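You operate a simulated robot arm through the tools that you are given. There is no shell and no other tool. Be economical: measure what you need, move in short steps, check, and stop when the job is done.

You are at the controls of a simulated robot arm. One attempt, no reset.

## Task
Fetch the green filter and set it in the purple tote. Then press the out button two times. Then fetch the green bar and set it on the back of the camera table. The order counts.
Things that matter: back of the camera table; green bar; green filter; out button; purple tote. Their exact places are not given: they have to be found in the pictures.

Only the result counts: the job must be done as asked and must still hold three seconds after the hand-in. Knocking over, shifting, dropping, spilling or breaking anything else fails it.

## Robot
A 7-joint arm with a vacuum gripper on a trunk, on a base that drives. Base frame: it is fixed to the floor where the robot stands at the start and does not move with it; the origin is under the middle of the robot, x ahead of it, y to its left, z up. Units: mm, rad, N and s.
Its first joint turns from -2.897 to 2.897 rad. Places, roughly: back of the camera table (54x20 cm) [720, -20, 900]; green bar [-1000, 2500, 750]; out button [-1000, 500, 900]; purple tote (40x30x18 cm) [-1200, -800, 900]. Payload 1.06 kg.
Tool frame: the origin (TCP) lies in the middle of the cups' lips, and z points out of the cups. The gripper has 1 cup of 24 mm across, covering 24 by 24 mm (tool x, y); the bellows give 8 mm. With the vacuum on, a cup seals on a smooth face that it is pressed against (1 to 4 N); it does not hold porous or soft things. The pull reaches 23 N.
Orientation is that of the tool frame in the base frame, as a unit quaternion [x, y, z, w]. With the cups facing straight down, the tool's x points along the base's -x, its y along +y and its z along -z.

## Interface
- The arm moves only by the tool apply_moves. Its argument "commands" is a list of rows, each a list of 3 entries, a list of its own where there are three numbers: the shift along the base's x, y, z in units of 30 mm (1.0 is 30 mm), then the turn, a rotation vector about the base's x, y, z in units of 4 degrees (1.0 is 4 degrees), then the vacuum: 1 switches it on, 0 off. In form: [[[x, y, z], [rx, ry, rz], valve], ...]. A call has 1 to 10 rows; each row shifts and turns the commanded pose from where the row before left it. A call with a number of a shift or a turn outside -1 to 1 is refused whole. Each row takes 0.2 s and may step no farther than 50 mm and 0.15 rad from the row before; otherwise, or with a gripper value out of range, the whole call is refused. Where a pose cannot be reached the arm comes as near as it can. A force on the tool above 40 N (or 10 N above the force at the start of the call, whichever is more), or a blocked arm, ends the call early, and 0.2 s more pass. The pull builds up within a second once a cup has sealed. Time passes only in rows, and 0.2 s behind the last, so rows that do not move give it time. It gives the time, the measured TCP pose, the force on the tool (base axes) and the pull of the vacuum at its end, in the units of the frame above (readings bear some noise), with the torque about the TCP (base axes, N m) and any sound that the robot's microphone picked up.
- Cameras (640 x 400 px; columns grow to the right, rows downward): "scene" is now at [90.4, 264.6, 1442.4]; the picture's right is [0.98, 0.20, 0.00], its down [0.19, -0.91, -0.36] and it looks along [-0.07, 0.35, -0.93] (base axes); focal length 214 px, centre (320, 200). "wrist" rides on the gripper at [78, 19, -96] in the tool frame; the picture's right is [-0.23, 0.97, 0.00], its down [-0.71, -0.17, -0.68] and it looks along [-0.67, -0.16, 0.73] (tool axes); focal length 243 px, centre (320, 200).
- capture(camera): a new picture of that camera. It takes no simulated time.
- drive_base(legs): drives the robot by 1 to 6 legs, each [ahead, left, turn to the left] in mm, mm and rad, along the robot's own axes; the way and the turn of a leg run together, so that a leg with both is an arc; at most 1500 mm and 3.142 rad a leg. The arm and the cameras ride along, it lands a little off, and it stops where it bumps. It gives what a move gives.
- pan_tilt(pan, tilt): turns the head with the scene camera to pan (to the left, within 2.094 rad either way) and tilt (down, from -0.506 to 1.204), counted from straight ahead of the robot. It gives what a move gives.
- measure_at(camera, pixels): there is no depth. For up to 12 entries [column, row, z] of the newest picture of that camera ("zoom" is the newest enlarged one), the place [x, y] in the base frame at which the ray of that pixel passes the height z, good to about 2 mm. It takes no simulated time.
- zoom(camera, box): a new picture of the part [left, top, right, bottom] of that camera's present view, enlarged. It takes no simulated time.
- close_job(): hands the job in; it is judged then, once.

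Go step by step. Measure first, check grasps and placings, and put right what went wrong. The budget is 110 turns and 78 pictures, counting those below and the enlarged ones. Unless the task says otherwise, let go and move clear before handing in, and close with one line.

The tools are called as a command line: name --argument value ..., lists and objects as JSON in quotes. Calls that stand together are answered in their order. apply_moves: Moves the arm, as the interface text tells. Its arguments: {"type":"object","properties":{"commands":{"type":"array"}},"required":["commands"]} The other tools are called the same way: drive_base (legs) drives the base; pan_tilt (pan, tilt) turns the head that bears the scene camera; capture (camera) takes a picture; measure_at (camera, pixels) gives the place at which the rays of pixels pass given heights; zoom (camera, box) takes an enlarged picture of a part of a camera's view; close_job () hands the job in.

At the start:

```text
time_s: 0.0
position: [-155.8, 370.3, 1248.3]
orientation: [-0.001, 1.0, 0.0, 0.001]
ft_force: [-0.1, -0.1, 1.0]
moment: [-0.01, 0.01, -0.05]
pull: 0.0
robot x, y, heading: [-3.0, 0.9, 0.0]
head pan, tilt: [1.773, 1.201]
```

scene: 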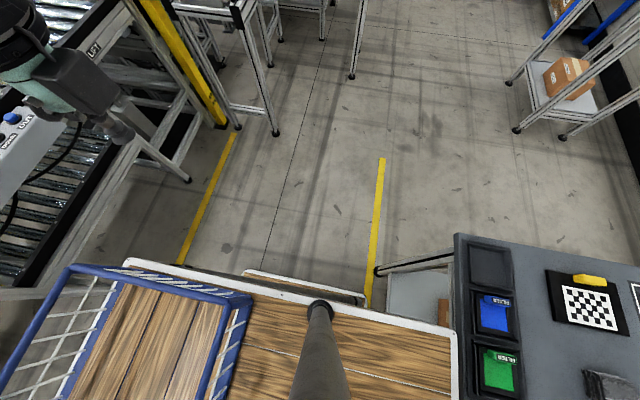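
wrist: 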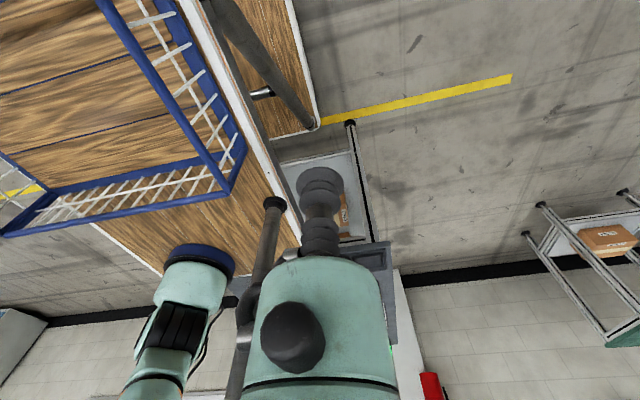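

The scene picture shows a table on the right with blue and green filters at (498,372). I'll look straight ahead to see the camera table in full.

pan_tilt --pan 0.3 --tilt 0.9

capture --camera "scene"

```text
time_s: 1.6
position: [-155.1, 372.1, 1248.8]
orientation: [0.0, 1.0, -0.001, 0.001]
ft_force: [-0.2, 0.4, 0.4]
moment: [0.01, 0.0, 0.02]
pull: 0.0
robot x, y, heading: [-0.8, 3.3, -0.003]
head pan, tilt: [0.3, 0.901]
```

```text
75 pictures are left
```

scene: 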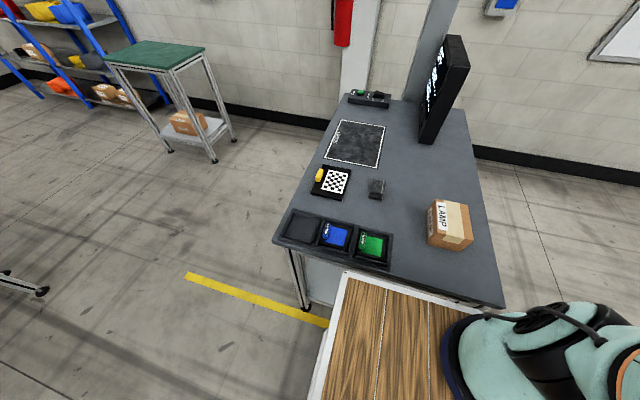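

The camera table with filters in trays (green at (372,245)) is ahead. I measure its points and zoom.

measure_at --camera "scene" --pixels '[[372, 245, 900], [336, 236, 900], [301, 226, 900], [274, 240, 900], [506, 305, 900], [344, 95, 900], [464, 112, 900], [357, 143, 900], [450, 225, 900], [376, 188, 900], [332, 182, 900]]'

zoom --camera "scene" --box '[260, 80, 520, 310]'

pan_tilt --pan -0.4 --tilt 0.7

capture --camera "scene"

pan_tilt --pan 2.09 --tilt 0.5

capture --camera "scene"

```text
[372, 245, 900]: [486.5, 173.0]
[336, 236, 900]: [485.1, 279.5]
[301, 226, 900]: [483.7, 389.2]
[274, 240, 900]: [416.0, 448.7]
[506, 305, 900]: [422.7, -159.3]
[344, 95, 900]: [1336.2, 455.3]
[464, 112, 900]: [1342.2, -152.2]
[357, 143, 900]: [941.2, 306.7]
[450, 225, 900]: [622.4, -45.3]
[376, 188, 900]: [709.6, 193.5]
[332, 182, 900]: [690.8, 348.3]
```

```text
1.74 times, centred on (390, 195) of scene
```

zoom: 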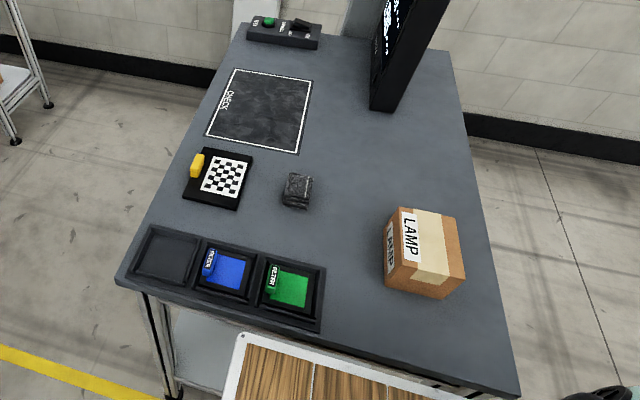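

```text
time_s: 2.6
position: [-160.9, 366.3, 1246.2]
orientation: [-0.007, 1.0, -0.002, 0.001]
ft_force: [-0.7, -0.3, -0.8]
moment: [0.02, -0.04, 0.0]
pull: 0.0
robot x, y, heading: [0.7, -0.2, 0.0]
head pan, tilt: [-0.4, 0.7]
```

```text
73 pictures are left
```

scene: 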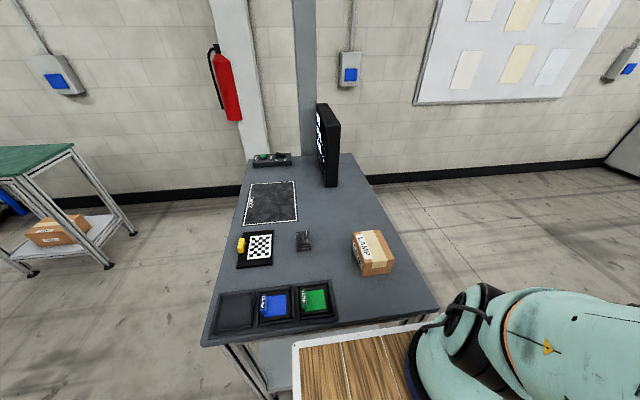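

```text
time_s: 4.9
position: [-154.8, 371.0, 1248.0]
orientation: [0.0, 1.0, 0.0, 0.0]
ft_force: [0.1, 0.0, -0.5]
moment: [-0.02, 0.03, -0.03]
pull: 0.0
robot x, y, heading: [0.7, 0.7, 0.002]
head pan, tilt: [2.089, 0.499]
```

```text
72 pictures are left
```

scene: 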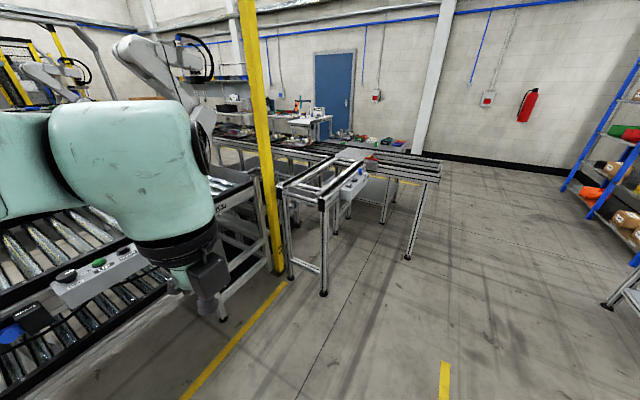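

The filter tray sits at about (486,173), and the table spans x 420–1340, y −155–450; the strip at y −120..80 holds the lamp box. Now I bring the arm above the green filter at height.

apply_moves --commands '[[[0.9, 0.5, 0], [0, 0, 0], 0], [[0.9, 0.5, 0], [0, 0, 0], 0], [[0.9, 0.5, 0], [0, 0, 0], 0], [[0.9, 0.5, 0], [0, 0, 0], 0], [[0.9, 0.5, 0], [0, 0, 0], 0], [[0.9, 0.5, 0], [0, 0, 0], 0], [[1, -0.1, 0], [0, 0, 0], 0], [[1, -0.1, 0], [0, 0, 0], 0], [[1, -0.1, 0], [0, 0, 0], 0], [[1, -0.1, 0], [0, 0, 0], 0]]'

apply_moves --commands '[[[1, -0.1, 0], [0, 0, 0], 0], [[1, -0.1, 0], [0, 0, 0], 0], [[1, -0.1, 0], [0, 0, 0], 0], [[1, -0.1, 0], [0, 0, 0], 0], [[0.9, -0.7, -0.5], [0, 0, 0], 0], [[0.9, -0.7, -0.5], [0, 0, 0], 0], [[0.7, -0.9, -0.5], [0, 0, 0], 0], [[0.7, -0.9, -0.5], [0, 0, 0], 0], [[0.7, -0.9, -0.5], [0, 0, 0], 0], [[0.7, -0.9, -0.5], [0, 0, 0], 0]]'

pan_tilt --pan 0.3 --tilt 1.0

capture --camera "scene"

capture --camera "wrist"

```text
time_s: 5.8
position: [-148.6, 352.7, 1246.6]
orientation: [-0.092, 0.996, -0.005, -0.001]
ft_force: [0.5, 1.5, 0.1]
moment: [0.03, 0.04, -0.02]
pull: 0.0
robot x, y, heading: [0.8, -1.2, -0.002]
head pan, tilt: [2.089, 0.499]
stopped in row 4: the arm was blocked; the commanded pose is now the measured one
```

```text
time_s: 8.0
position: [38.9, 264.0, 1195.7]
orientation: [-0.114, 0.991, 0.021, -0.06]
ft_force: [-0.7, -0.4, 1.0]
moment: [0.01, 0.02, 0.03]
pull: 0.0
robot x, y, heading: [-0.8, 1.6, -0.004]
head pan, tilt: [2.089, 0.499]
stopped in row 10: the arm was blocked; the commanded pose is now the measured one
```

```text
time_s: 9.8
position: [38.9, 266.0, 1197.2]
orientation: [-0.113, 0.991, 0.024, -0.06]
ft_force: [-1.1, -0.2, 0.5]
moment: [0.0, -0.02, -0.01]
pull: 0.1
robot x, y, heading: [1.0, -1.6, 0.0]
head pan, tilt: [0.3, 1.0]
```

```text
71 pictures are left
```

scene: 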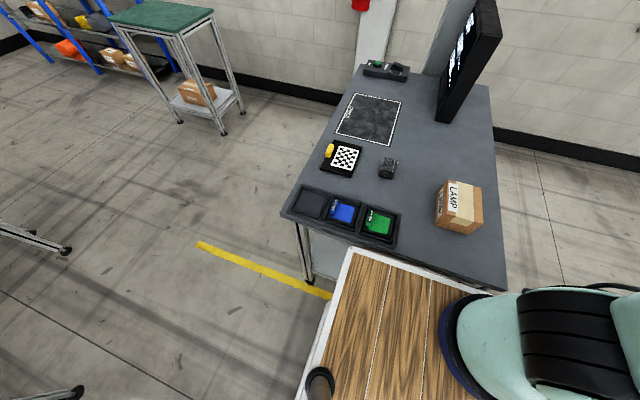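

```text
70 pictures are left
```

wrist: 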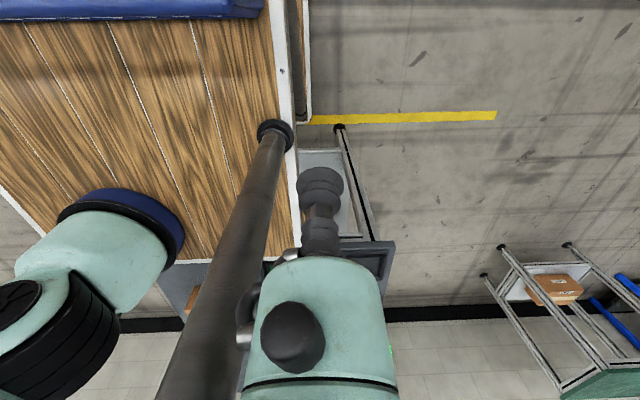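

The arm is blocked by the camera mast (black post near (320,380)), so it can't swing forward past it; I'll work with the arm on the robot's left side and turn the base instead. First I measure the deck for clearance.

measure_at --camera "scene" --pixels '[[350, 250, 850], [350, 250, 700], [300, 398, 850], [300, 398, 700], [320, 378, 850], [320, 378, 700], [460, 340, 850], [460, 340, 700], [282, 215, 900], [300, 283, 0], [330, 297, 0]]'

measure_at --camera "wrist" --pixels '[[275, 130, 850], [275, 130, 700], [280, 40, 850], [280, 40, 700], [300, 250, 850], [300, 250, 700], [125, 225, 850], [125, 225, 700]]'

pan_tilt --pan 1.2 --tilt 1.2

capture --camera "scene"

```text
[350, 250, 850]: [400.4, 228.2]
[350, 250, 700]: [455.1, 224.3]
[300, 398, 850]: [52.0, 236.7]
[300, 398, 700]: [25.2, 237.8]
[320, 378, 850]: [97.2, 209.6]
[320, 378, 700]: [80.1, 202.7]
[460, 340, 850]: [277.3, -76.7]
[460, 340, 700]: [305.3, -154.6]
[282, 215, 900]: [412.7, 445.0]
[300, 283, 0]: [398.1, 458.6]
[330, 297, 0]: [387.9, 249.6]
```

```text
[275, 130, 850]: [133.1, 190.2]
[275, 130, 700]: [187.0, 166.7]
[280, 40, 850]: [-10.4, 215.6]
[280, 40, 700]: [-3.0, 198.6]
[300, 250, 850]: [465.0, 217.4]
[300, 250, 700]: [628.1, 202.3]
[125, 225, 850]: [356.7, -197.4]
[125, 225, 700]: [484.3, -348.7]
```

```text
time_s: 11.0
position: [32.5, 261.5, 1198.5]
orientation: [-0.12, 0.991, 0.024, -0.061]
ft_force: [-1.0, 0.5, 0.6]
moment: [-0.02, 0.0, 0.0]
pull: 0.0
robot x, y, heading: [0.7, 2.6, -0.002]
head pan, tilt: [1.201, 1.201]
```

```text
69 pictures are left
```

scene: 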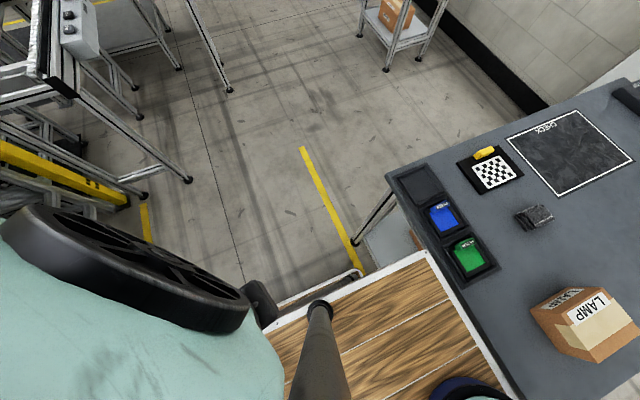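

The deck is nearly at table height and right in front of it. I want to see where the trunk/arm base is, so I look to the right and down.

measure_at --camera "scene" --pixels '[[322, 305, 900], [322, 305, 850], [427, 250, 900], [468, 390, 900], [468, 390, 950], [467, 255, 900], [398, 175, 900]]'

pan_tilt --pan -1.0 --tilt 0.9

capture --camera "scene"

pan_tilt --pan -1.9 --tilt 0.7

capture --camera "scene"

```text
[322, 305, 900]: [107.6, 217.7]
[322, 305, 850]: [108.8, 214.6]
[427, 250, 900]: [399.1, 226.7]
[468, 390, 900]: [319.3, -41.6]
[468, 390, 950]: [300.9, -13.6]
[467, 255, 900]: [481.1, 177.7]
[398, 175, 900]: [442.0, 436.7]
```

```text
time_s: 13.0
position: [39.5, 265.6, 1197.7]
orientation: [-0.114, 0.991, 0.024, -0.058]
ft_force: [-0.1, 0.1, 1.1]
moment: [-0.03, 0.02, -0.02]
pull: 0.1
robot x, y, heading: [1.2, 3.0, -0.002]
head pan, tilt: [-1.0, 0.901]
```

```text
68 pictures are left
```

scene: 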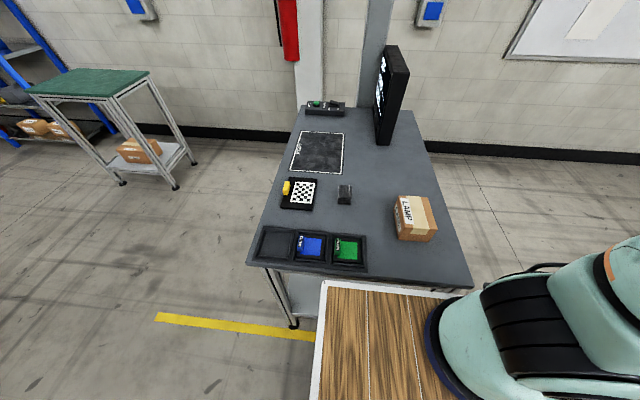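

```text
time_s: 14.2
position: [40.3, 265.4, 1198.9]
orientation: [-0.115, 0.991, 0.025, -0.059]
ft_force: [0.5, -0.4, 0.9]
moment: [0.03, -0.01, -0.01]
pull: 0.0
robot x, y, heading: [1.5, 0.7, -0.002]
head pan, tilt: [-1.901, 0.7]
```

```text
67 pictures are left
```

scene: 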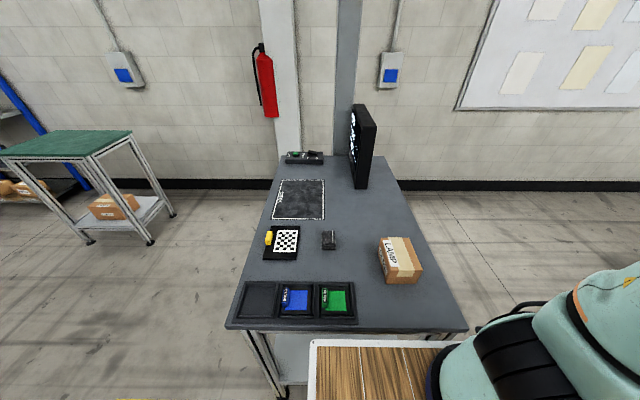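

The arm base sits at the robot's front right (~(280,-105)), the mast at ~(107,215); the reachable sector is therefore left/rear-left. I'll move the arm back off the mast and look behind-left to plan the base drive.

apply_moves --commands '[[[-1, 0.5, 0], [0, 0, 0], 0], [[-1, 0.5, 0.3], [0, 0, 0], 0], [[-1, 0.5, 0.3], [0, 0, 0], 0], [[-1, 0.5, 0.3], [0, 0, 0], 0], [[-1, 0.5, 0.3], [0, 0, 0], 0], [[-1, 0.5, 0.3], [0, 0, 0], 0]]'

pan_tilt --pan 2.09 --tilt 0.85

capture --camera "scene"

capture --camera "wrist"

```text
time_s: 15.4
position: [-114.8, 298.7, 1309.4]
orientation: [-0.137, 0.983, 0.099, -0.072]
ft_force: [0.3, -0.4, -0.4]
moment: [-0.01, 0.07, -0.01]
pull: 0.1
robot x, y, heading: [-1.8, 2.3, -0.002]
head pan, tilt: [-1.901, 0.7]
stopped in row 6: the arm was blocked; the commanded pose is now the measured one
```

```text
time_s: 18.7
position: [-108.9, 307.0, 1307.3]
orientation: [-0.129, 0.984, 0.1, -0.07]
ft_force: [-0.3, -0.7, 0.6]
moment: [-0.01, -0.01, 0.03]
pull: 0.1
robot x, y, heading: [-0.1, -0.2, -0.001]
head pan, tilt: [2.089, 0.85]
```

```text
66 pictures are left
```

scene: 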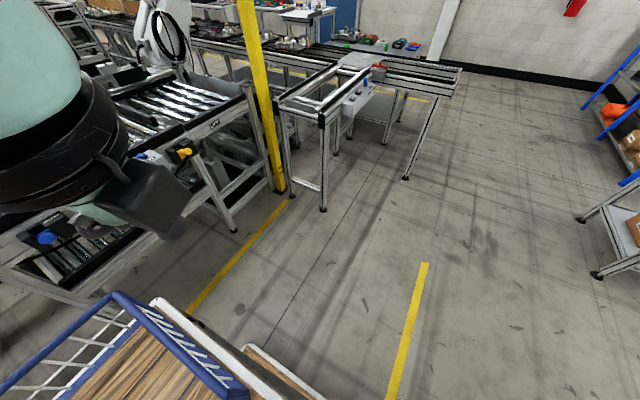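

```text
65 pictures are left
```

wrist: 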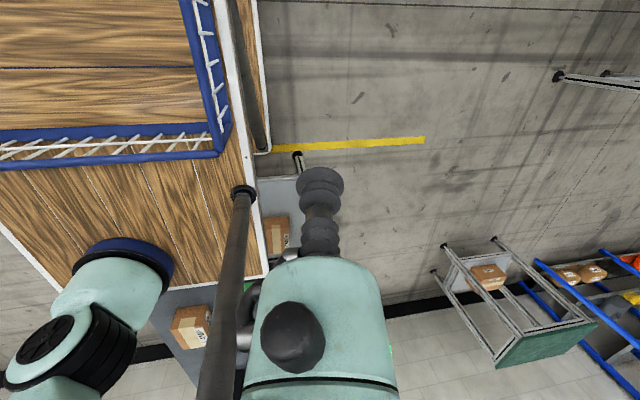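

The side shelf at (265,365) rides with the robot. I triangulate the arm base ring from this wrist picture.

measure_at --camera "wrist" --pixels '[[122, 262, 900], [122, 262, 950], [122, 262, 1000], [242, 190, 900], [242, 190, 850], [228, 150, 1000], [260, 150, 850], [260, 150, 700], [268, 278, 900], [225, 10, 900]]'

measure_at --camera "scene" --pixels '[[235, 390, 1000], [235, 390, 1050], [115, 297, 1000], [155, 305, 900], [155, 305, 850], [245, 348, 800], [245, 348, 700], [195, 308, 0], [425, 265, 0], [390, 398, 0]]'

```text
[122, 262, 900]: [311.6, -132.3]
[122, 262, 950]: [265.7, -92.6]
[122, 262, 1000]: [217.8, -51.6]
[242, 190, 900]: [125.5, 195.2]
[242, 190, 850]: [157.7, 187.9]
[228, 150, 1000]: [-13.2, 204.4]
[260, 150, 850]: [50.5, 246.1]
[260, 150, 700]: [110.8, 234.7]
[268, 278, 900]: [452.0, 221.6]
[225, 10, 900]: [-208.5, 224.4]
```

```text
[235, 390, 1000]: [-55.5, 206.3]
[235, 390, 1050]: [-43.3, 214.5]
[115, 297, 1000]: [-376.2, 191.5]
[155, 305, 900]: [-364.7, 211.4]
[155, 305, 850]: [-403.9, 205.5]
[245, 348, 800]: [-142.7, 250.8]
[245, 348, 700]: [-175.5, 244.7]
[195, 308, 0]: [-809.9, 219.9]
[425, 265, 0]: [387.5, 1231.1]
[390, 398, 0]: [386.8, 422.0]
```

The arm base is about (270,-95) with the shoulder near z 1260. I swing the TCP further to the rear-left and straighten the tool.

apply_moves --commands '[[[-0.87, 0.27, -0.3], [-0.48, -0.33, -0.62], 0], [[-0.87, 0.27, -0.3], [-0.48, -0.33, -0.62], 0], [[-0.87, 0.27, -0.3], [-0.48, -0.33, -0.62], 0], [[-0.87, 0.27, -0.3], [-0.48, -0.33, -0.62], 0], [[-0.87, 0.27, -0.3], [-0.48, -0.33, -0.62], 0], [[-0.87, 0.27, -0.3], [-0.48, -0.33, -0.62], 0]]'

```text
time_s: 20.3
position: [-260.6, 349.1, 1293.7]
orientation: [-0.003, 1.0, 0.021, -0.02]
ft_force: [-0.7, -0.3, -0.6]
moment: [-0.02, 0.01, 0.01]
pull: 0.1
robot x, y, heading: [0.7, -0.4, 0.003]
head pan, tilt: [2.089, 0.85]
stopped in row 6: the arm was blocked; the commanded pose is now the measured one
```

The arm got there but reports blocked and z lags; I test a pure outward and then downward move.

apply_moves --commands '[[[-0.5, 0.8, 0], [0, 0, 0], 0], [[-0.5, 0.8, 0], [0, 0, 0], 0], [[-0.5, 0.8, 0], [0, 0, 0], 0], [[0, 0, 0], [0, 0, 0], 0]]'

capture --camera "scene"

```text
time_s: 21.3
position: [-298.1, 405.4, 1291.8]
orientation: [-0.002, 1.0, 0.021, -0.019]
ft_force: [0.4, 0.3, 0.4]
moment: [-0.02, 0.02, -0.01]
pull: 0.1
out of reach, approached as far as the arm can: row 3
robot x, y, heading: [3.7, 0.9, 0.001]
head pan, tilt: [2.089, 0.85]
```

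```text
64 pictures are left
```

scene: 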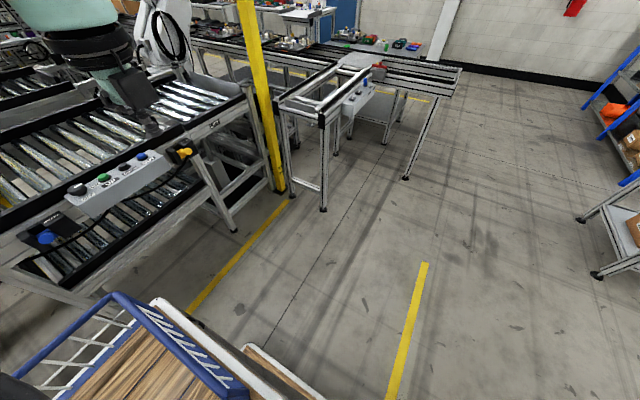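

Arm moved freely this time. The button panel shows at (115,185); I zoom in on it.

zoom --camera "scene" --box '[20, 130, 220, 255]'

measure_at --camera "scene" --pixels '[[77, 190, 900], [103, 178, 900], [124, 166, 900], [143, 155, 900], [48, 237, 900], [245, 90, 850], [175, 190, 850], [240, 230, 0], [345, 105, 850]]'

```text
3.20 times, centred on (120, 192) of scene
```

zoom: 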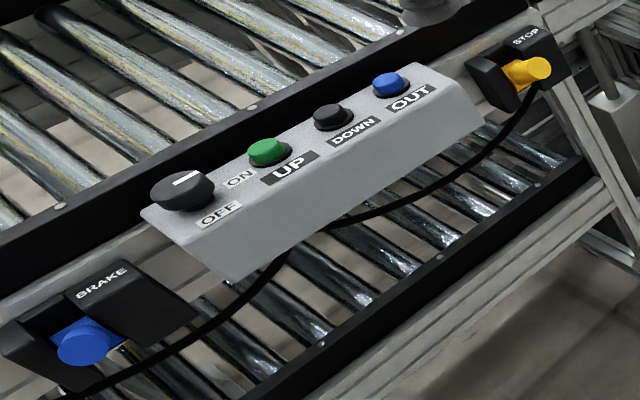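

```text
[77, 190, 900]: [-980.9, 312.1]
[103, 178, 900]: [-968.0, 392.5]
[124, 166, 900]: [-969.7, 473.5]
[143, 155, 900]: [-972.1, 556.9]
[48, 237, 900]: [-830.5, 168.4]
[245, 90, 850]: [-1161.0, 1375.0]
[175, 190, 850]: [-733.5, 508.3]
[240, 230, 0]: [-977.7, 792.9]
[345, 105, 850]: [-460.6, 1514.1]
```

OUT is the blue button at about (-972,557). For the filter, I back up a bit and turn right 90° so the robot's left faces the table, in two stages with a look.

drive_base --legs '[[-120, 0, 0], [0, 0, -0.7]]'

pan_tilt --pan 0.0 --tilt 0.5

capture --camera "scene"

```text
time_s: 24.4
position: [-79.5, 501.9, 1292.9]
orientation: [0.347, 0.938, 0.025, -0.011]
ft_force: [-1.3, -0.3, -0.1]
moment: [0.02, 0.0, 0.02]
pull: 0.0
robot x, y, heading: [-117.8, -3.0, -0.71]
head pan, tilt: [2.089, 0.85]
```

```text
time_s: 26.4
position: [-78.7, 501.8, 1291.5]
orientation: [0.348, 0.937, 0.027, -0.011]
ft_force: [1.8, 0.4, 0.2]
moment: [-0.01, 0.0, 0.0]
pull: 0.2
robot x, y, heading: [-121.3, -0.2, -0.712]
head pan, tilt: [0.0, 0.499]
```

```text
62 pictures are left
```

scene: 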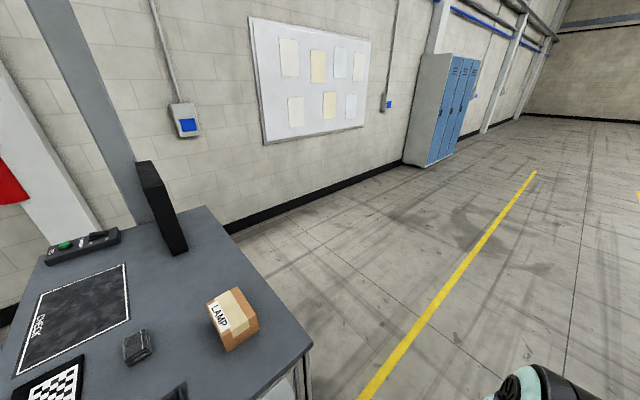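

Free floor on the right. I finish the turn, then sidle left toward the table.

drive_base --legs '[[0, 0, -0.859], [57, 100, 0]]'

pan_tilt --pan 1.9 --tilt 1.1

capture --camera "scene"

capture --camera "wrist"

```text
time_s: 29.9
position: [390.6, 240.7, 1292.2]
orientation: [0.706, 0.708, 0.029, 0.002]
ft_force: [0.4, -0.6, -0.7]
moment: [0.0, -0.01, 0.01]
pull: 0.0
robot x, y, heading: [-11.8, -61.9, -1.572]
head pan, tilt: [0.0, 0.499]
```

```text
time_s: 31.8
position: [391.7, 238.5, 1291.0]
orientation: [0.705, 0.708, 0.029, 0.001]
ft_force: [-0.2, 0.4, 0.4]
moment: [0.0, 0.0, -0.06]
pull: 0.1
robot x, y, heading: [-10.7, -60.2, -1.569]
head pan, tilt: [1.901, 1.1]
```

```text
61 pictures are left
```

scene: 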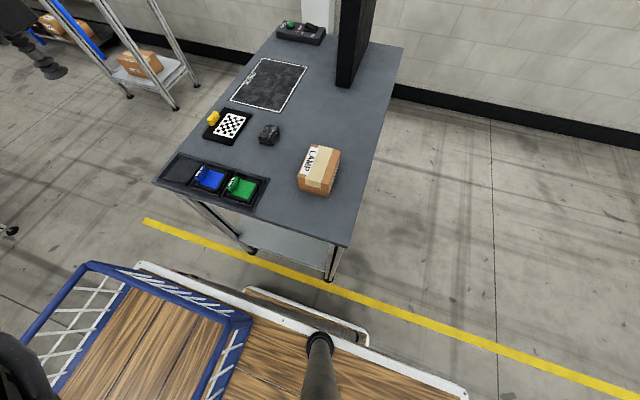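

```text
60 pictures are left
```

wrist: 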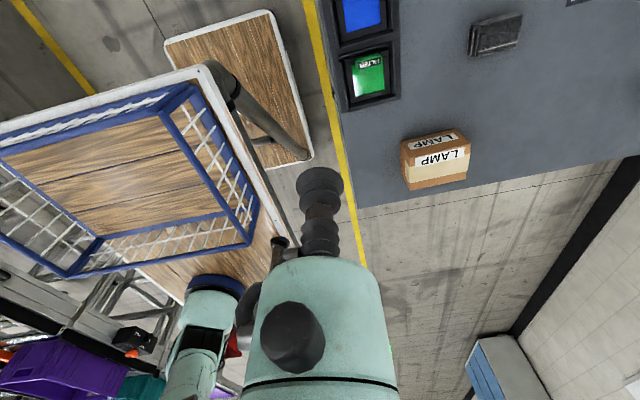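

Both views good: green filter at scene (241,187), side shelf at (300,310). I measure shelf edge, table edge, and filter.

measure_at --camera "scene" --pixels '[[250, 288, 850], [250, 288, 700], [250, 288, 500], [367, 335, 850], [367, 335, 700], [241, 189, 900], [232, 198, 900], [152, 182, 900], [345, 246, 900], [325, 280, 0], [243, 250, 0]]'

measure_at --camera "wrist" --pixels '[[310, 155, 850], [310, 155, 700], [272, 12, 850], [272, 12, 700], [272, 12, 500], [370, 75, 900], [345, 118, 900], [435, 160, 900]]'

zoom --camera "wrist" --box '[320, 0, 440, 120]'

```text
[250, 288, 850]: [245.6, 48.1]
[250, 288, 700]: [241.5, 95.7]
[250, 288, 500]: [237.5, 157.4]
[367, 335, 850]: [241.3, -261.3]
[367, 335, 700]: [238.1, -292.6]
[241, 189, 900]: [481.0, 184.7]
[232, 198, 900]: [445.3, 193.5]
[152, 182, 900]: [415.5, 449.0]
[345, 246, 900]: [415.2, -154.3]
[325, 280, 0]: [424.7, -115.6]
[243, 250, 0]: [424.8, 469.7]
```

```text
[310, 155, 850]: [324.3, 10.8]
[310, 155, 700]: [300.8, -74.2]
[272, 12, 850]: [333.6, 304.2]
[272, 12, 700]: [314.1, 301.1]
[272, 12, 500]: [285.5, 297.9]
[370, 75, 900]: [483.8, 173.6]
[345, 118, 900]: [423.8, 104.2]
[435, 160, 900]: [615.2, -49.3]
```

```text
3.33 times, centred on (380, 60) of wrist
```

zoom: 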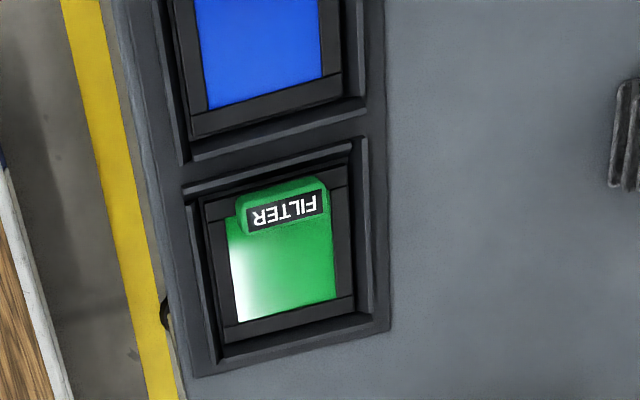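

Table edge is x≈415, shelf outer edge ≈300 and low, so there's room. I move the base 50 left and 30 ahead, then look again.

drive_base --legs '[[30, 50, 0]]'

capture --camera "wrist"

zoom --camera "wrist" --box '[250, 0, 410, 100]'

```text
time_s: 32.7
position: [441.0, 209.5, 1292.7]
orientation: [0.706, 0.708, 0.028, 0.0]
ft_force: [-0.1, 0.7, 1.0]
moment: [-0.04, 0.03, -0.01]
pull: 0.1
robot x, y, heading: [34.4, -83.5, -1.572]
head pan, tilt: [1.901, 1.1]
```

```text
58 pictures are left
```

wrist: 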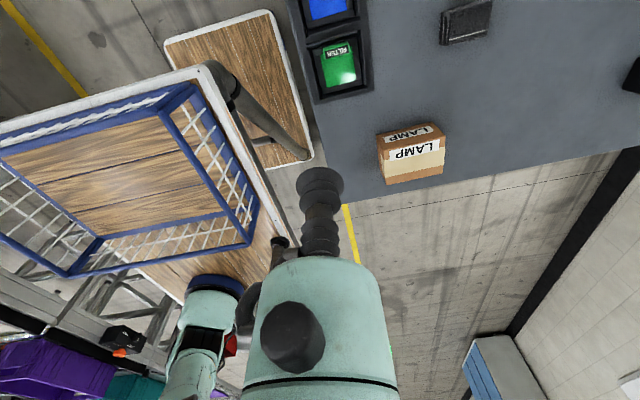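

```text
4.00 times, centred on (330, 50) of wrist
```

zoom: 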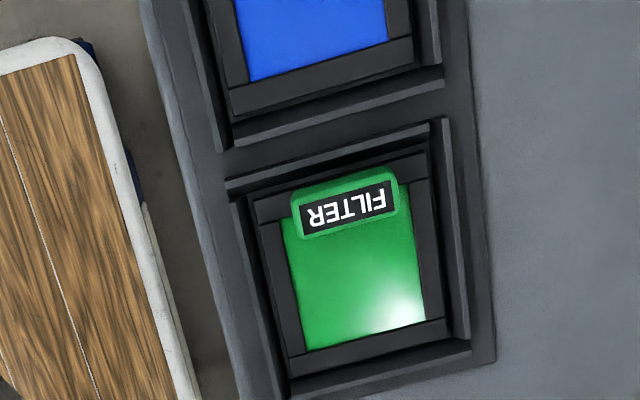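

I measure the window of the green filter in the zoomed view.

measure_at --camera "zoom" --pixels '[[360, 285, 910], [305, 350, 910], [425, 318, 910], [293, 215, 910], [405, 190, 910], [360, 285, 930], [262, 205, 910], [425, 155, 910], [295, 368, 910], [445, 335, 910]]'

```text
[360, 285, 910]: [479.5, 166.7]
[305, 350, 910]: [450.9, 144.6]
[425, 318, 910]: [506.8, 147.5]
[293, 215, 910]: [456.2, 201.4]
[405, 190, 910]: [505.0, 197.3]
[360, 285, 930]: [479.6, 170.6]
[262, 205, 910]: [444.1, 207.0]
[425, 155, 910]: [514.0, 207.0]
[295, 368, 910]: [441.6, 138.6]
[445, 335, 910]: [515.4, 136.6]
```

The filter is about 72 mm square, centred (479,172), tab on the +y side; I'll grip at (479,169). Descending to about z 1000 over it.

apply_moves --commands '[[[0.25, -0.27, -1], [-0.28, 0.28, 0], 0], [[0.25, -0.27, -1], [-0.28, 0.28, 0], 0], [[0.25, -0.27, -1], [0, 0, 0], 0], [[0.25, -0.27, -1], [0, 0, 0], 0], [[0.25, -0.27, -1], [0, 0, 0], 0], [[0, 0, -1], [0, 0, 0], 0], [[0, 0, -1], [0, 0, 0], 0], [[0, 0, -1], [0, 0, 0], 0], [[0, 0, -1], [0, 0, 0], 0], [[0, 0, 0], [0, 0, 0], 0]]'

capture --camera "wrist"

```text
time_s: 34.9
position: [478.7, 167.8, 1022.9]
orientation: [0.706, 0.708, 0.001, 0.001]
ft_force: [0.0, 0.2, -0.1]
moment: [-0.02, -0.04, -0.01]
pull: 0.0
robot x, y, heading: [36.5, -88.0, -1.574]
head pan, tilt: [1.901, 1.1]
```

```text
56 pictures are left
```

wrist: 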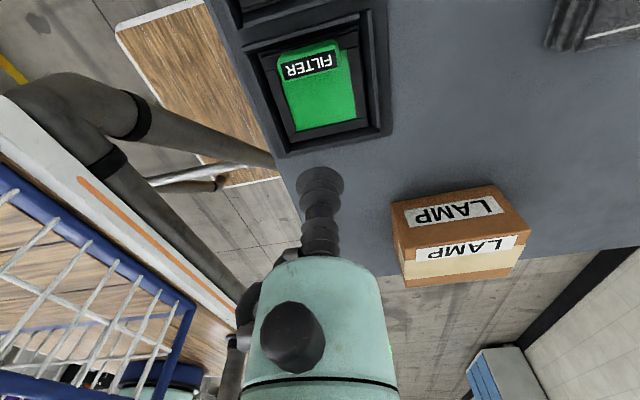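

Arm tracks well. I cross-check the filter window position from here and continue down slowly.

measure_at --camera "wrist" --pixels '[[298, 131, 905], [355, 117, 905], [298, 131, 920], [355, 117, 920], [300, 85, 905], [340, 70, 905]]'

apply_moves --commands '[[[0, 0.05, -1], [0, 0, 0], 0], [[0, 0, -1], [0, 0, 0], 0], [[0, 0, -0.5], [0, 0, 0], 0], [[0, 0, 0], [0, 0, 0], 0]]'

```text
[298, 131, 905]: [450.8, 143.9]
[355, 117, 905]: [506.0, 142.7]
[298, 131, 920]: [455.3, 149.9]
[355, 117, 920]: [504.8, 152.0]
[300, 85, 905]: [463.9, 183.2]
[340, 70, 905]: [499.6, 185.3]
```

```text
time_s: 35.9
position: [479.0, 170.6, 946.5]
orientation: [0.706, 0.708, 0.0, 0.0]
ft_force: [1.1, 0.8, 0.1]
moment: [0.0, -0.01, 0.04]
pull: 0.0
robot x, y, heading: [34.5, -90.1, -1.568]
head pan, tilt: [1.901, 1.1]
```

Tab edge is at y≈184, so I nudge to y≈166 and descend with vacuum on.

apply_moves --commands '[[[0, -0.15, -0.6], [0, 0, 0], 1], [[0, 0, -0.3], [0, 0, 0], 1], [[0, 0, -0.15], [0, 0, 0], 1], [[0, 0, -0.1], [0, 0, 0], 1], [[0, 0, 0], [0, 0, 0], 1]]'

```text
time_s: 37.1
position: [477.4, 165.5, 911.8]
orientation: [0.706, 0.709, 0.001, 0.001]
ft_force: [0.1, -0.2, -0.3]
moment: [0.01, 0.0, 0.03]
pull: 23.5
robot x, y, heading: [36.1, -87.4, -1.573]
head pan, tilt: [1.901, 1.1]
```

Sealed with pull 23.5. Lifting slowly.

apply_moves --commands '[[[0, 0, 0], [0, 0, 0], 1], [[0, 0, 0.2], [0, 0, 0], 1], [[0, 0, 0.5], [0, 0, 0], 1], [[0, 0, 1], [0, 0, 0], 1], [[0, 0, 1], [0, 0, 0], 1], [[0, 0, 1], [0, 0, 0], 1], [[0, 0, 1], [0, 0, 0], 1], [[0, 0, 1], [0, 0, 0], 1], [[0, 0, 1], [0, 0, 0], 1], [[0, 0, 0], [0, 0, 0], 1]]'

capture --camera "wrist"

```text
time_s: 39.3
position: [475.8, 167.9, 1114.2]
orientation: [0.706, 0.709, 0.0, 0.001]
ft_force: [-0.4, -0.1, -0.8]
moment: [-0.02, 0.03, 0.0]
pull: 23.0
robot x, y, heading: [35.0, -85.3, -1.569]
head pan, tilt: [1.901, 1.1]
```

```text
55 pictures are left
```

wrist: 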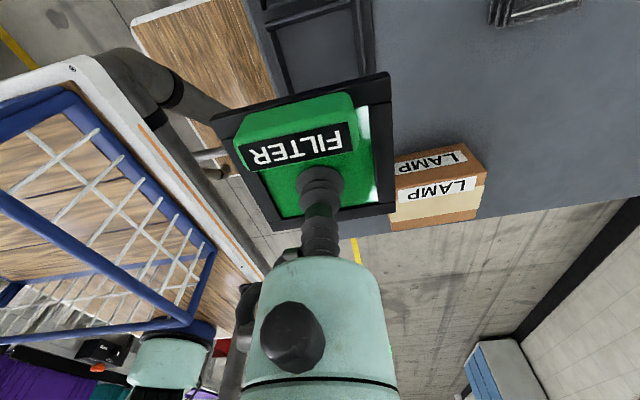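

Filter held well. I raise it a bit, back away from the table, and turn left, then look toward the tote.

apply_moves --commands '[[[-0.5, 0, 1], [0, 0, 0], 1], [[-0.5, 0, 1], [0, 0, 0], 1], [[-0.5, 0, 1], [0, 0, 0], 1], [[0, 0, 0], [0, 0, 0], 1]]'

drive_base --legs '[[160, -155, 0], [0, 0, 1.57]]'

pan_tilt --pan 2.09 --tilt 0.5

capture --camera "scene"

capture --camera "wrist"

```text
time_s: 40.3
position: [432.3, 165.2, 1205.9]
orientation: [0.706, 0.708, 0.0, 0.0]
ft_force: [0.2, 0.8, -0.3]
moment: [0.0, -0.01, -0.05]
pull: 23.3
robot x, y, heading: [38.4, -88.6, -1.563]
head pan, tilt: [1.901, 1.1]
```

```text
time_s: 45.9
position: [-376.6, 143.9, 1204.5]
orientation: [-0.004, 1.0, 0.001, 0.0]
ft_force: [-0.2, 0.2, -0.7]
moment: [0.0, -0.02, -0.01]
pull: 22.6
robot x, y, heading: [-118.4, -251.2, 0.002]
head pan, tilt: [1.901, 1.1]
```

```text
time_s: 46.9
position: [-376.4, 143.9, 1204.4]
orientation: [-0.003, 1.0, 0.001, 0.0]
ft_force: [0.1, 0.5, -0.7]
moment: [0.03, 0.03, 0.0]
pull: 23.1
robot x, y, heading: [-119.6, -251.6, 0.003]
head pan, tilt: [2.089, 0.499]
```

```text
54 pictures are left
```

scene: 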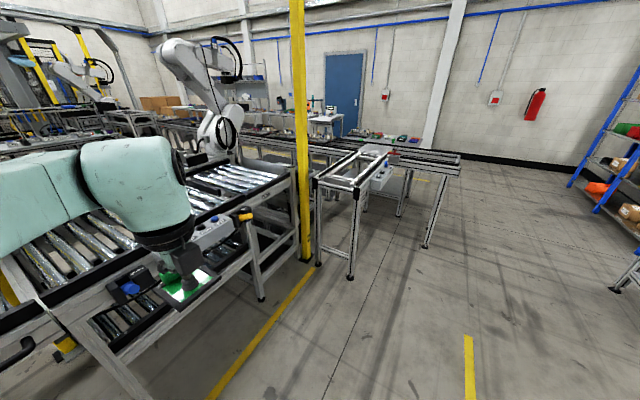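

```text
53 pictures are left
```

wrist: 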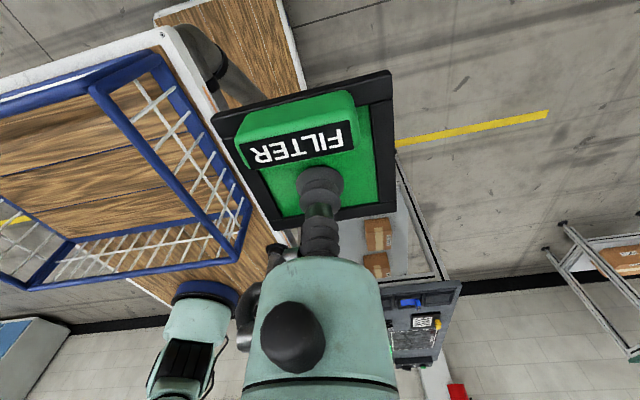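

I continue turning left to see the tote region.

drive_base --legs '[[0, 0, 1.1]]'

capture --camera "scene"

```text
time_s: 50.1
position: [-588.0, -306.4, 1203.5]
orientation: [-0.532, 0.847, 0.001, -0.001]
ft_force: [-0.7, -0.2, -1.5]
moment: [0.03, -0.03, -0.04]
pull: 22.7
robot x, y, heading: [-119.9, -249.3, 1.122]
head pan, tilt: [2.089, 0.499]
```

```text
52 pictures are left
```

scene: 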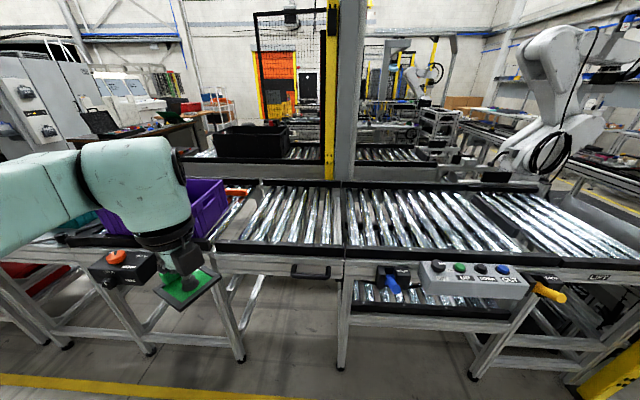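

The purple tote shows at (205,205), a teal one left of it, on the conveyor line. I turn to heading π/2 and look with more tilt.

drive_base --legs '[[0, 0, 0.449]]'

pan_tilt --pan 2.09 --tilt 0.7

capture --camera "scene"

capture --camera "wrist"

```text
time_s: 51.7
position: [-522.1, -498.4, 1204.7]
orientation: [-0.703, 0.711, 0.001, -0.001]
ft_force: [0.5, 0.5, -1.7]
moment: [0.04, 0.02, 0.02]
pull: 23.5
robot x, y, heading: [-126.0, -249.5, 1.555]
head pan, tilt: [2.089, 0.499]
```

```text
time_s: 52.5
position: [-521.4, -497.7, 1204.4]
orientation: [-0.703, 0.711, 0.0, 0.0]
ft_force: [-0.2, 0.3, 0.3]
moment: [0.01, -0.02, 0.0]
pull: 22.7
robot x, y, heading: [-121.8, -252.6, 1.558]
head pan, tilt: [2.089, 0.7]
```

```text
51 pictures are left
```

scene: 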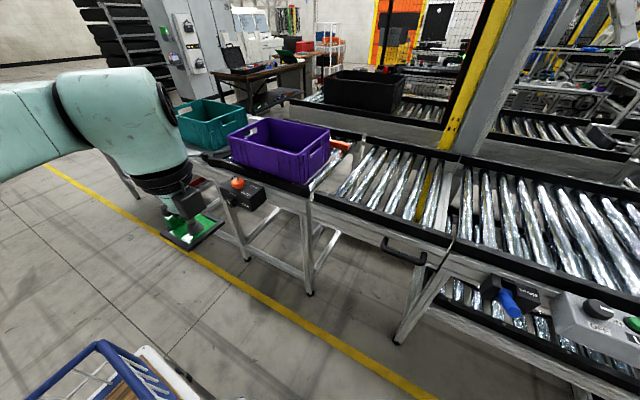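

```text
50 pictures are left
```

wrist: 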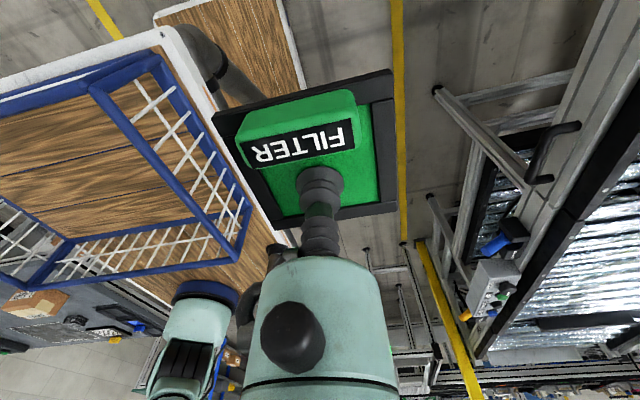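

The purple tote is clear at (280,150), with a red button box at (240,190) sticking out below it. I measure tote, conveyor edge and box.

measure_at --camera "scene" --pixels '[[230, 138, 1080], [303, 158, 1080], [330, 131, 1080], [262, 119, 1080], [304, 187, 900], [230, 160, 900], [312, 196, 900], [205, 155, 900], [237, 183, 900], [265, 190, 850], [310, 295, 0], [398, 342, 0]]'

measure_at --camera "scene" --pixels '[[450, 243, 900], [450, 260, 850], [400, 250, 800], [425, 260, 800], [340, 147, 920], [510, 305, 850], [370, 360, 0], [270, 300, 0]]'

```text
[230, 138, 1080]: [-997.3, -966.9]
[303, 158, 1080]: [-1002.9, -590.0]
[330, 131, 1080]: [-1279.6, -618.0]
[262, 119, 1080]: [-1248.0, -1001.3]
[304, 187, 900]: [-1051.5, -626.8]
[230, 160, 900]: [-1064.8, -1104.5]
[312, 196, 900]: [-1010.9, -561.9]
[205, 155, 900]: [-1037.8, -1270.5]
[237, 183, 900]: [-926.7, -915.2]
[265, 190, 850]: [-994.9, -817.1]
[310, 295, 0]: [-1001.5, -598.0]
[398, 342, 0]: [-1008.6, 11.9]
```

```text
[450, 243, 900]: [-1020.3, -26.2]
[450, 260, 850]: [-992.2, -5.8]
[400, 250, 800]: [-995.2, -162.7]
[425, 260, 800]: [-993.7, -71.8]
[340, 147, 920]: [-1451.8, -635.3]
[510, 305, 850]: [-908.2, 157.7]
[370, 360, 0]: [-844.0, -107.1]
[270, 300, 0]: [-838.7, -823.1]
```

Tote rim spans about x −1000…−1265, y −600…−980, rim ≈1070; support edge at x≈−1000, red box out to −927. I drive alongside, first short of the final spot.

drive_base --legs '[[-218, 300, 0.014], [0, 140, 0]]'

pan_tilt --pan 2.0 --tilt 0.95

capture --camera "scene"

capture --camera "wrist"

```text
time_s: 55.8
position: [-959.1, -728.6, 1205.8]
orientation: [0.712, -0.702, 0.0, 0.0]
ft_force: [-0.6, 0.5, -0.5]
moment: [0.0, 0.01, -0.02]
pull: 22.9
robot x, y, heading: [-567.1, -472.0, 1.582]
head pan, tilt: [2.089, 0.7]
```

```text
time_s: 56.5
position: [-959.5, -728.5, 1205.1]
orientation: [0.712, -0.702, 0.0, 0.001]
ft_force: [0.5, 0.2, -0.3]
moment: [0.0, 0.03, 0.01]
pull: 22.5
robot x, y, heading: [-564.9, -466.1, 1.581]
head pan, tilt: [2.0, 0.949]
```

```text
49 pictures are left
```

scene: 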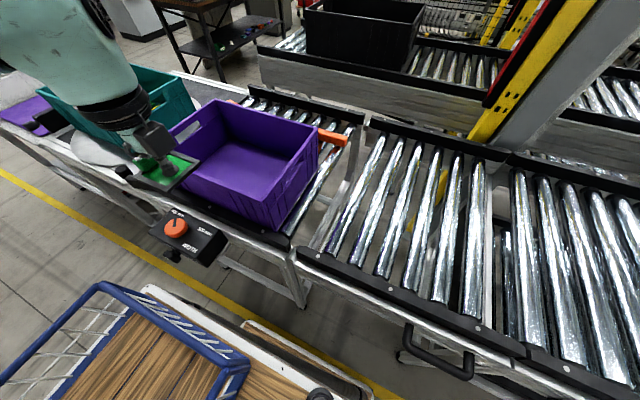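

```text
48 pictures are left
```

wrist: 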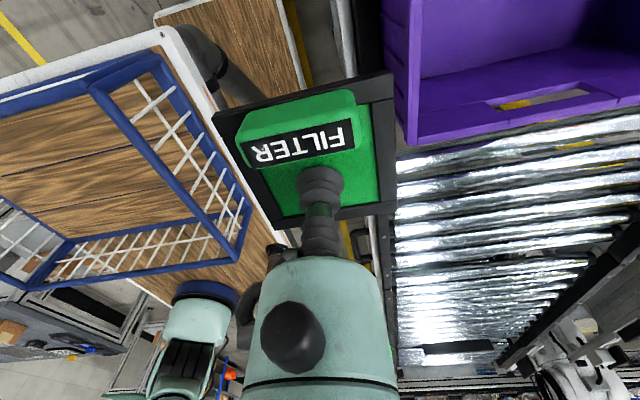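

Tote interior is clear at (250,150); I measure its rim and floor from here.

measure_at --camera "scene" --pixels '[[277, 187, 1080], [277, 187, 1060], [275, 231, 900], [318, 136, 1080], [210, 101, 1080], [168, 128, 1080], [200, 180, 910], [280, 160, 910], [290, 155, 910], [175, 225, 900], [225, 240, 870], [205, 265, 870]]'

measure_at --camera "wrist" --pixels '[[411, 145, 1080], [411, 145, 1060], [640, 103, 1080], [395, 80, 1080]]'

```text
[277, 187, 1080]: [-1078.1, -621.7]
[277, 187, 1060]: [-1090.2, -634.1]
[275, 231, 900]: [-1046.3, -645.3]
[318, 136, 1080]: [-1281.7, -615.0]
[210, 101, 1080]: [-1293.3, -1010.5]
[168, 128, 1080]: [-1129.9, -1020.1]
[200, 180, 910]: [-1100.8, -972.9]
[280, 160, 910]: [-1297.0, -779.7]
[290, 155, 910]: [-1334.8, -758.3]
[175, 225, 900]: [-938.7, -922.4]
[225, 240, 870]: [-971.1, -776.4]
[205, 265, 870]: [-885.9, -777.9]
```

```text
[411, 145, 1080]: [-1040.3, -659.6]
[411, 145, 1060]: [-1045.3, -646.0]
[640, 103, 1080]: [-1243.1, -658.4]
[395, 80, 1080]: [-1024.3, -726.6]
```

Tote spans about x −1040…−1300, y −610…−1010, so I'll aim for (−1140,−800). Base 25 mm closer, then move the arm over the tote.

drive_base --legs '[[0, 25, -0.01]]'

apply_moves --commands '[[[-0.8, -0.35, -0.3], [0, 0, 0], 1], [[-0.8, -0.35, -0.3], [0, 0, 0], 1], [[-0.8, -0.35, -0.3], [0, 0, 0], 1], [[-0.8, -0.35, -0.3], [0, 0, 0], 1], [[-0.8, -0.35, -0.3], [0, 0, 0], 1], [[-0.8, -0.35, -0.3], [0, 0, 0], 1], [[0, 0, 0], [0, 0, 0], 1]]'

capture --camera "scene"

capture --camera "wrist"

```text
time_s: 57.4
position: [-985.2, -724.2, 1204.3]
orientation: [0.709, -0.705, -0.001, 0.001]
ft_force: [-0.9, -0.3, -1.0]
moment: [0.01, -0.04, 0.02]
pull: 22.9
robot x, y, heading: [-590.8, -466.7, 1.57]
head pan, tilt: [2.0, 0.949]
```

```text
time_s: 59.0
position: [-1068.0, -754.7, 1163.5]
orientation: [0.708, -0.706, -0.001, 0.0]
ft_force: [0.1, 0.4, -0.7]
moment: [-0.01, 0.04, 0.02]
pull: 22.6
out of reach, approached as far as the arm can: row 4, 5, 6
robot x, y, heading: [-588.3, -469.8, 1.575]
head pan, tilt: [2.0, 0.949]
```

```text
47 pictures are left
```

scene: 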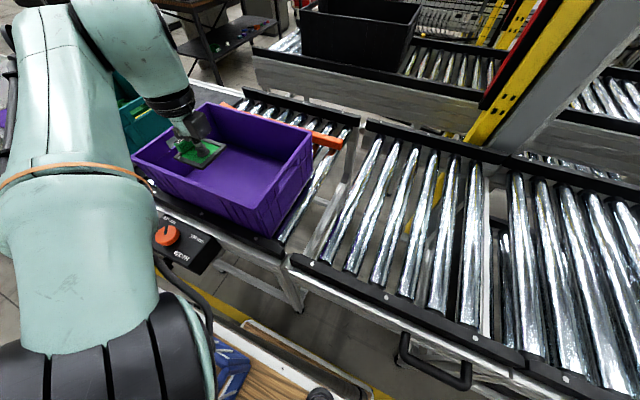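

```text
46 pictures are left
```

wrist: 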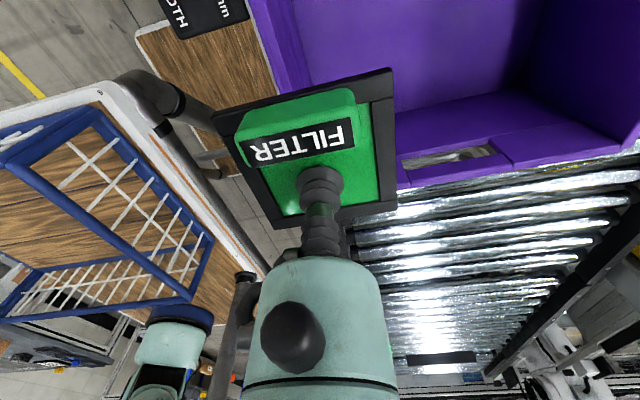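

The arm hit its reach limit at r≈800 with z 1163; a nearer spot in the tote (−1115,−725) is fine. I shift base 20 mm left and move the arm there, lower a bit, keeping above the rim.

drive_base --legs '[[0, 20, 0]]'

apply_moves --commands '[[[-0.3, 0.5, -0.4], [0, 0, 0], 1], [[-0.3, 0.4, -0.4], [0, 0, 0], 1], [[-0.3, 0, 0], [0, 0, 0], 1], [[0, 0, 0], [0, 0, 0], 1]]'

capture --camera "wrist"

zoom --camera "scene" --box '[100, 60, 360, 260]'

```text
time_s: 59.7
position: [-1090.1, -755.6, 1164.2]
orientation: [0.708, -0.706, -0.001, 0.0]
ft_force: [0.6, -0.3, -0.8]
moment: [0.0, 0.01, 0.01]
pull: 23.2
robot x, y, heading: [-614.8, -473.4, 1.57]
head pan, tilt: [2.0, 0.949]
```

```text
time_s: 60.7
position: [-1118.7, -728.2, 1137.5]
orientation: [0.708, -0.706, 0.0, 0.001]
ft_force: [-0.8, -0.3, 0.2]
moment: [0.02, 0.01, -0.01]
pull: 23.0
robot x, y, heading: [-610.8, -466.5, 1.57]
head pan, tilt: [2.0, 0.949]
```

```text
45 pictures are left
```

wrist: 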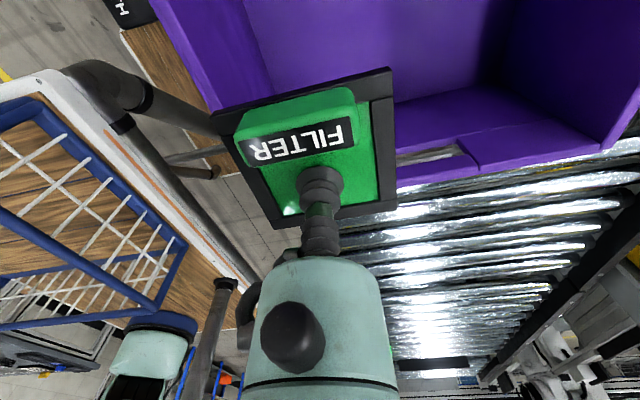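

```text
2.00 times, centred on (230, 160) of scene
```

zoom: 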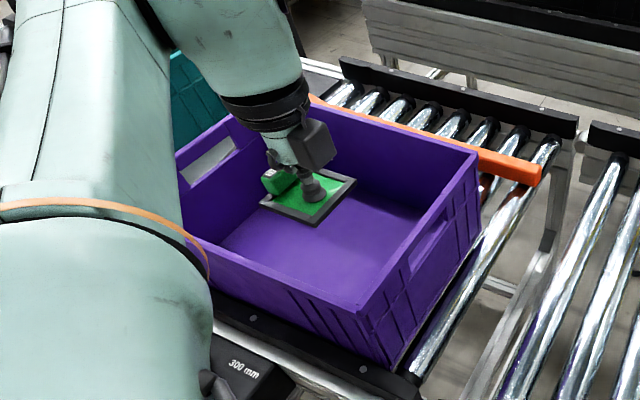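

Filter appears over the tote's near side. I measure rim corners in this zoom to confirm clearance.

measure_at --camera "zoom" --pixels '[[362, 310, 1080], [362, 310, 1060], [385, 367, 900], [478, 155, 1080], [478, 155, 1060], [190, 240, 1070], [345, 300, 1070], [230, 115, 1080]]'

measure_at --camera "wrist" --pixels '[[398, 189, 1080], [398, 189, 1060], [210, 110, 1070], [608, 150, 1080], [470, 175, 1070]]'

```text
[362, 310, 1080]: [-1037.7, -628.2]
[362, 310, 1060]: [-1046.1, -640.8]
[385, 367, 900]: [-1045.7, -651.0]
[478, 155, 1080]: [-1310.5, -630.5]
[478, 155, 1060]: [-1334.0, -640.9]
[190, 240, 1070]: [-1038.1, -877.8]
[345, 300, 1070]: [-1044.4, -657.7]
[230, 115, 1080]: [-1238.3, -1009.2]
```

```text
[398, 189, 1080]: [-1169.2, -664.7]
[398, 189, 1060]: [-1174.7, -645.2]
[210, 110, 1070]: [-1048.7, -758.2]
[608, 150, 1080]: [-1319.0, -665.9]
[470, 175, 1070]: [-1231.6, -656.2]
```

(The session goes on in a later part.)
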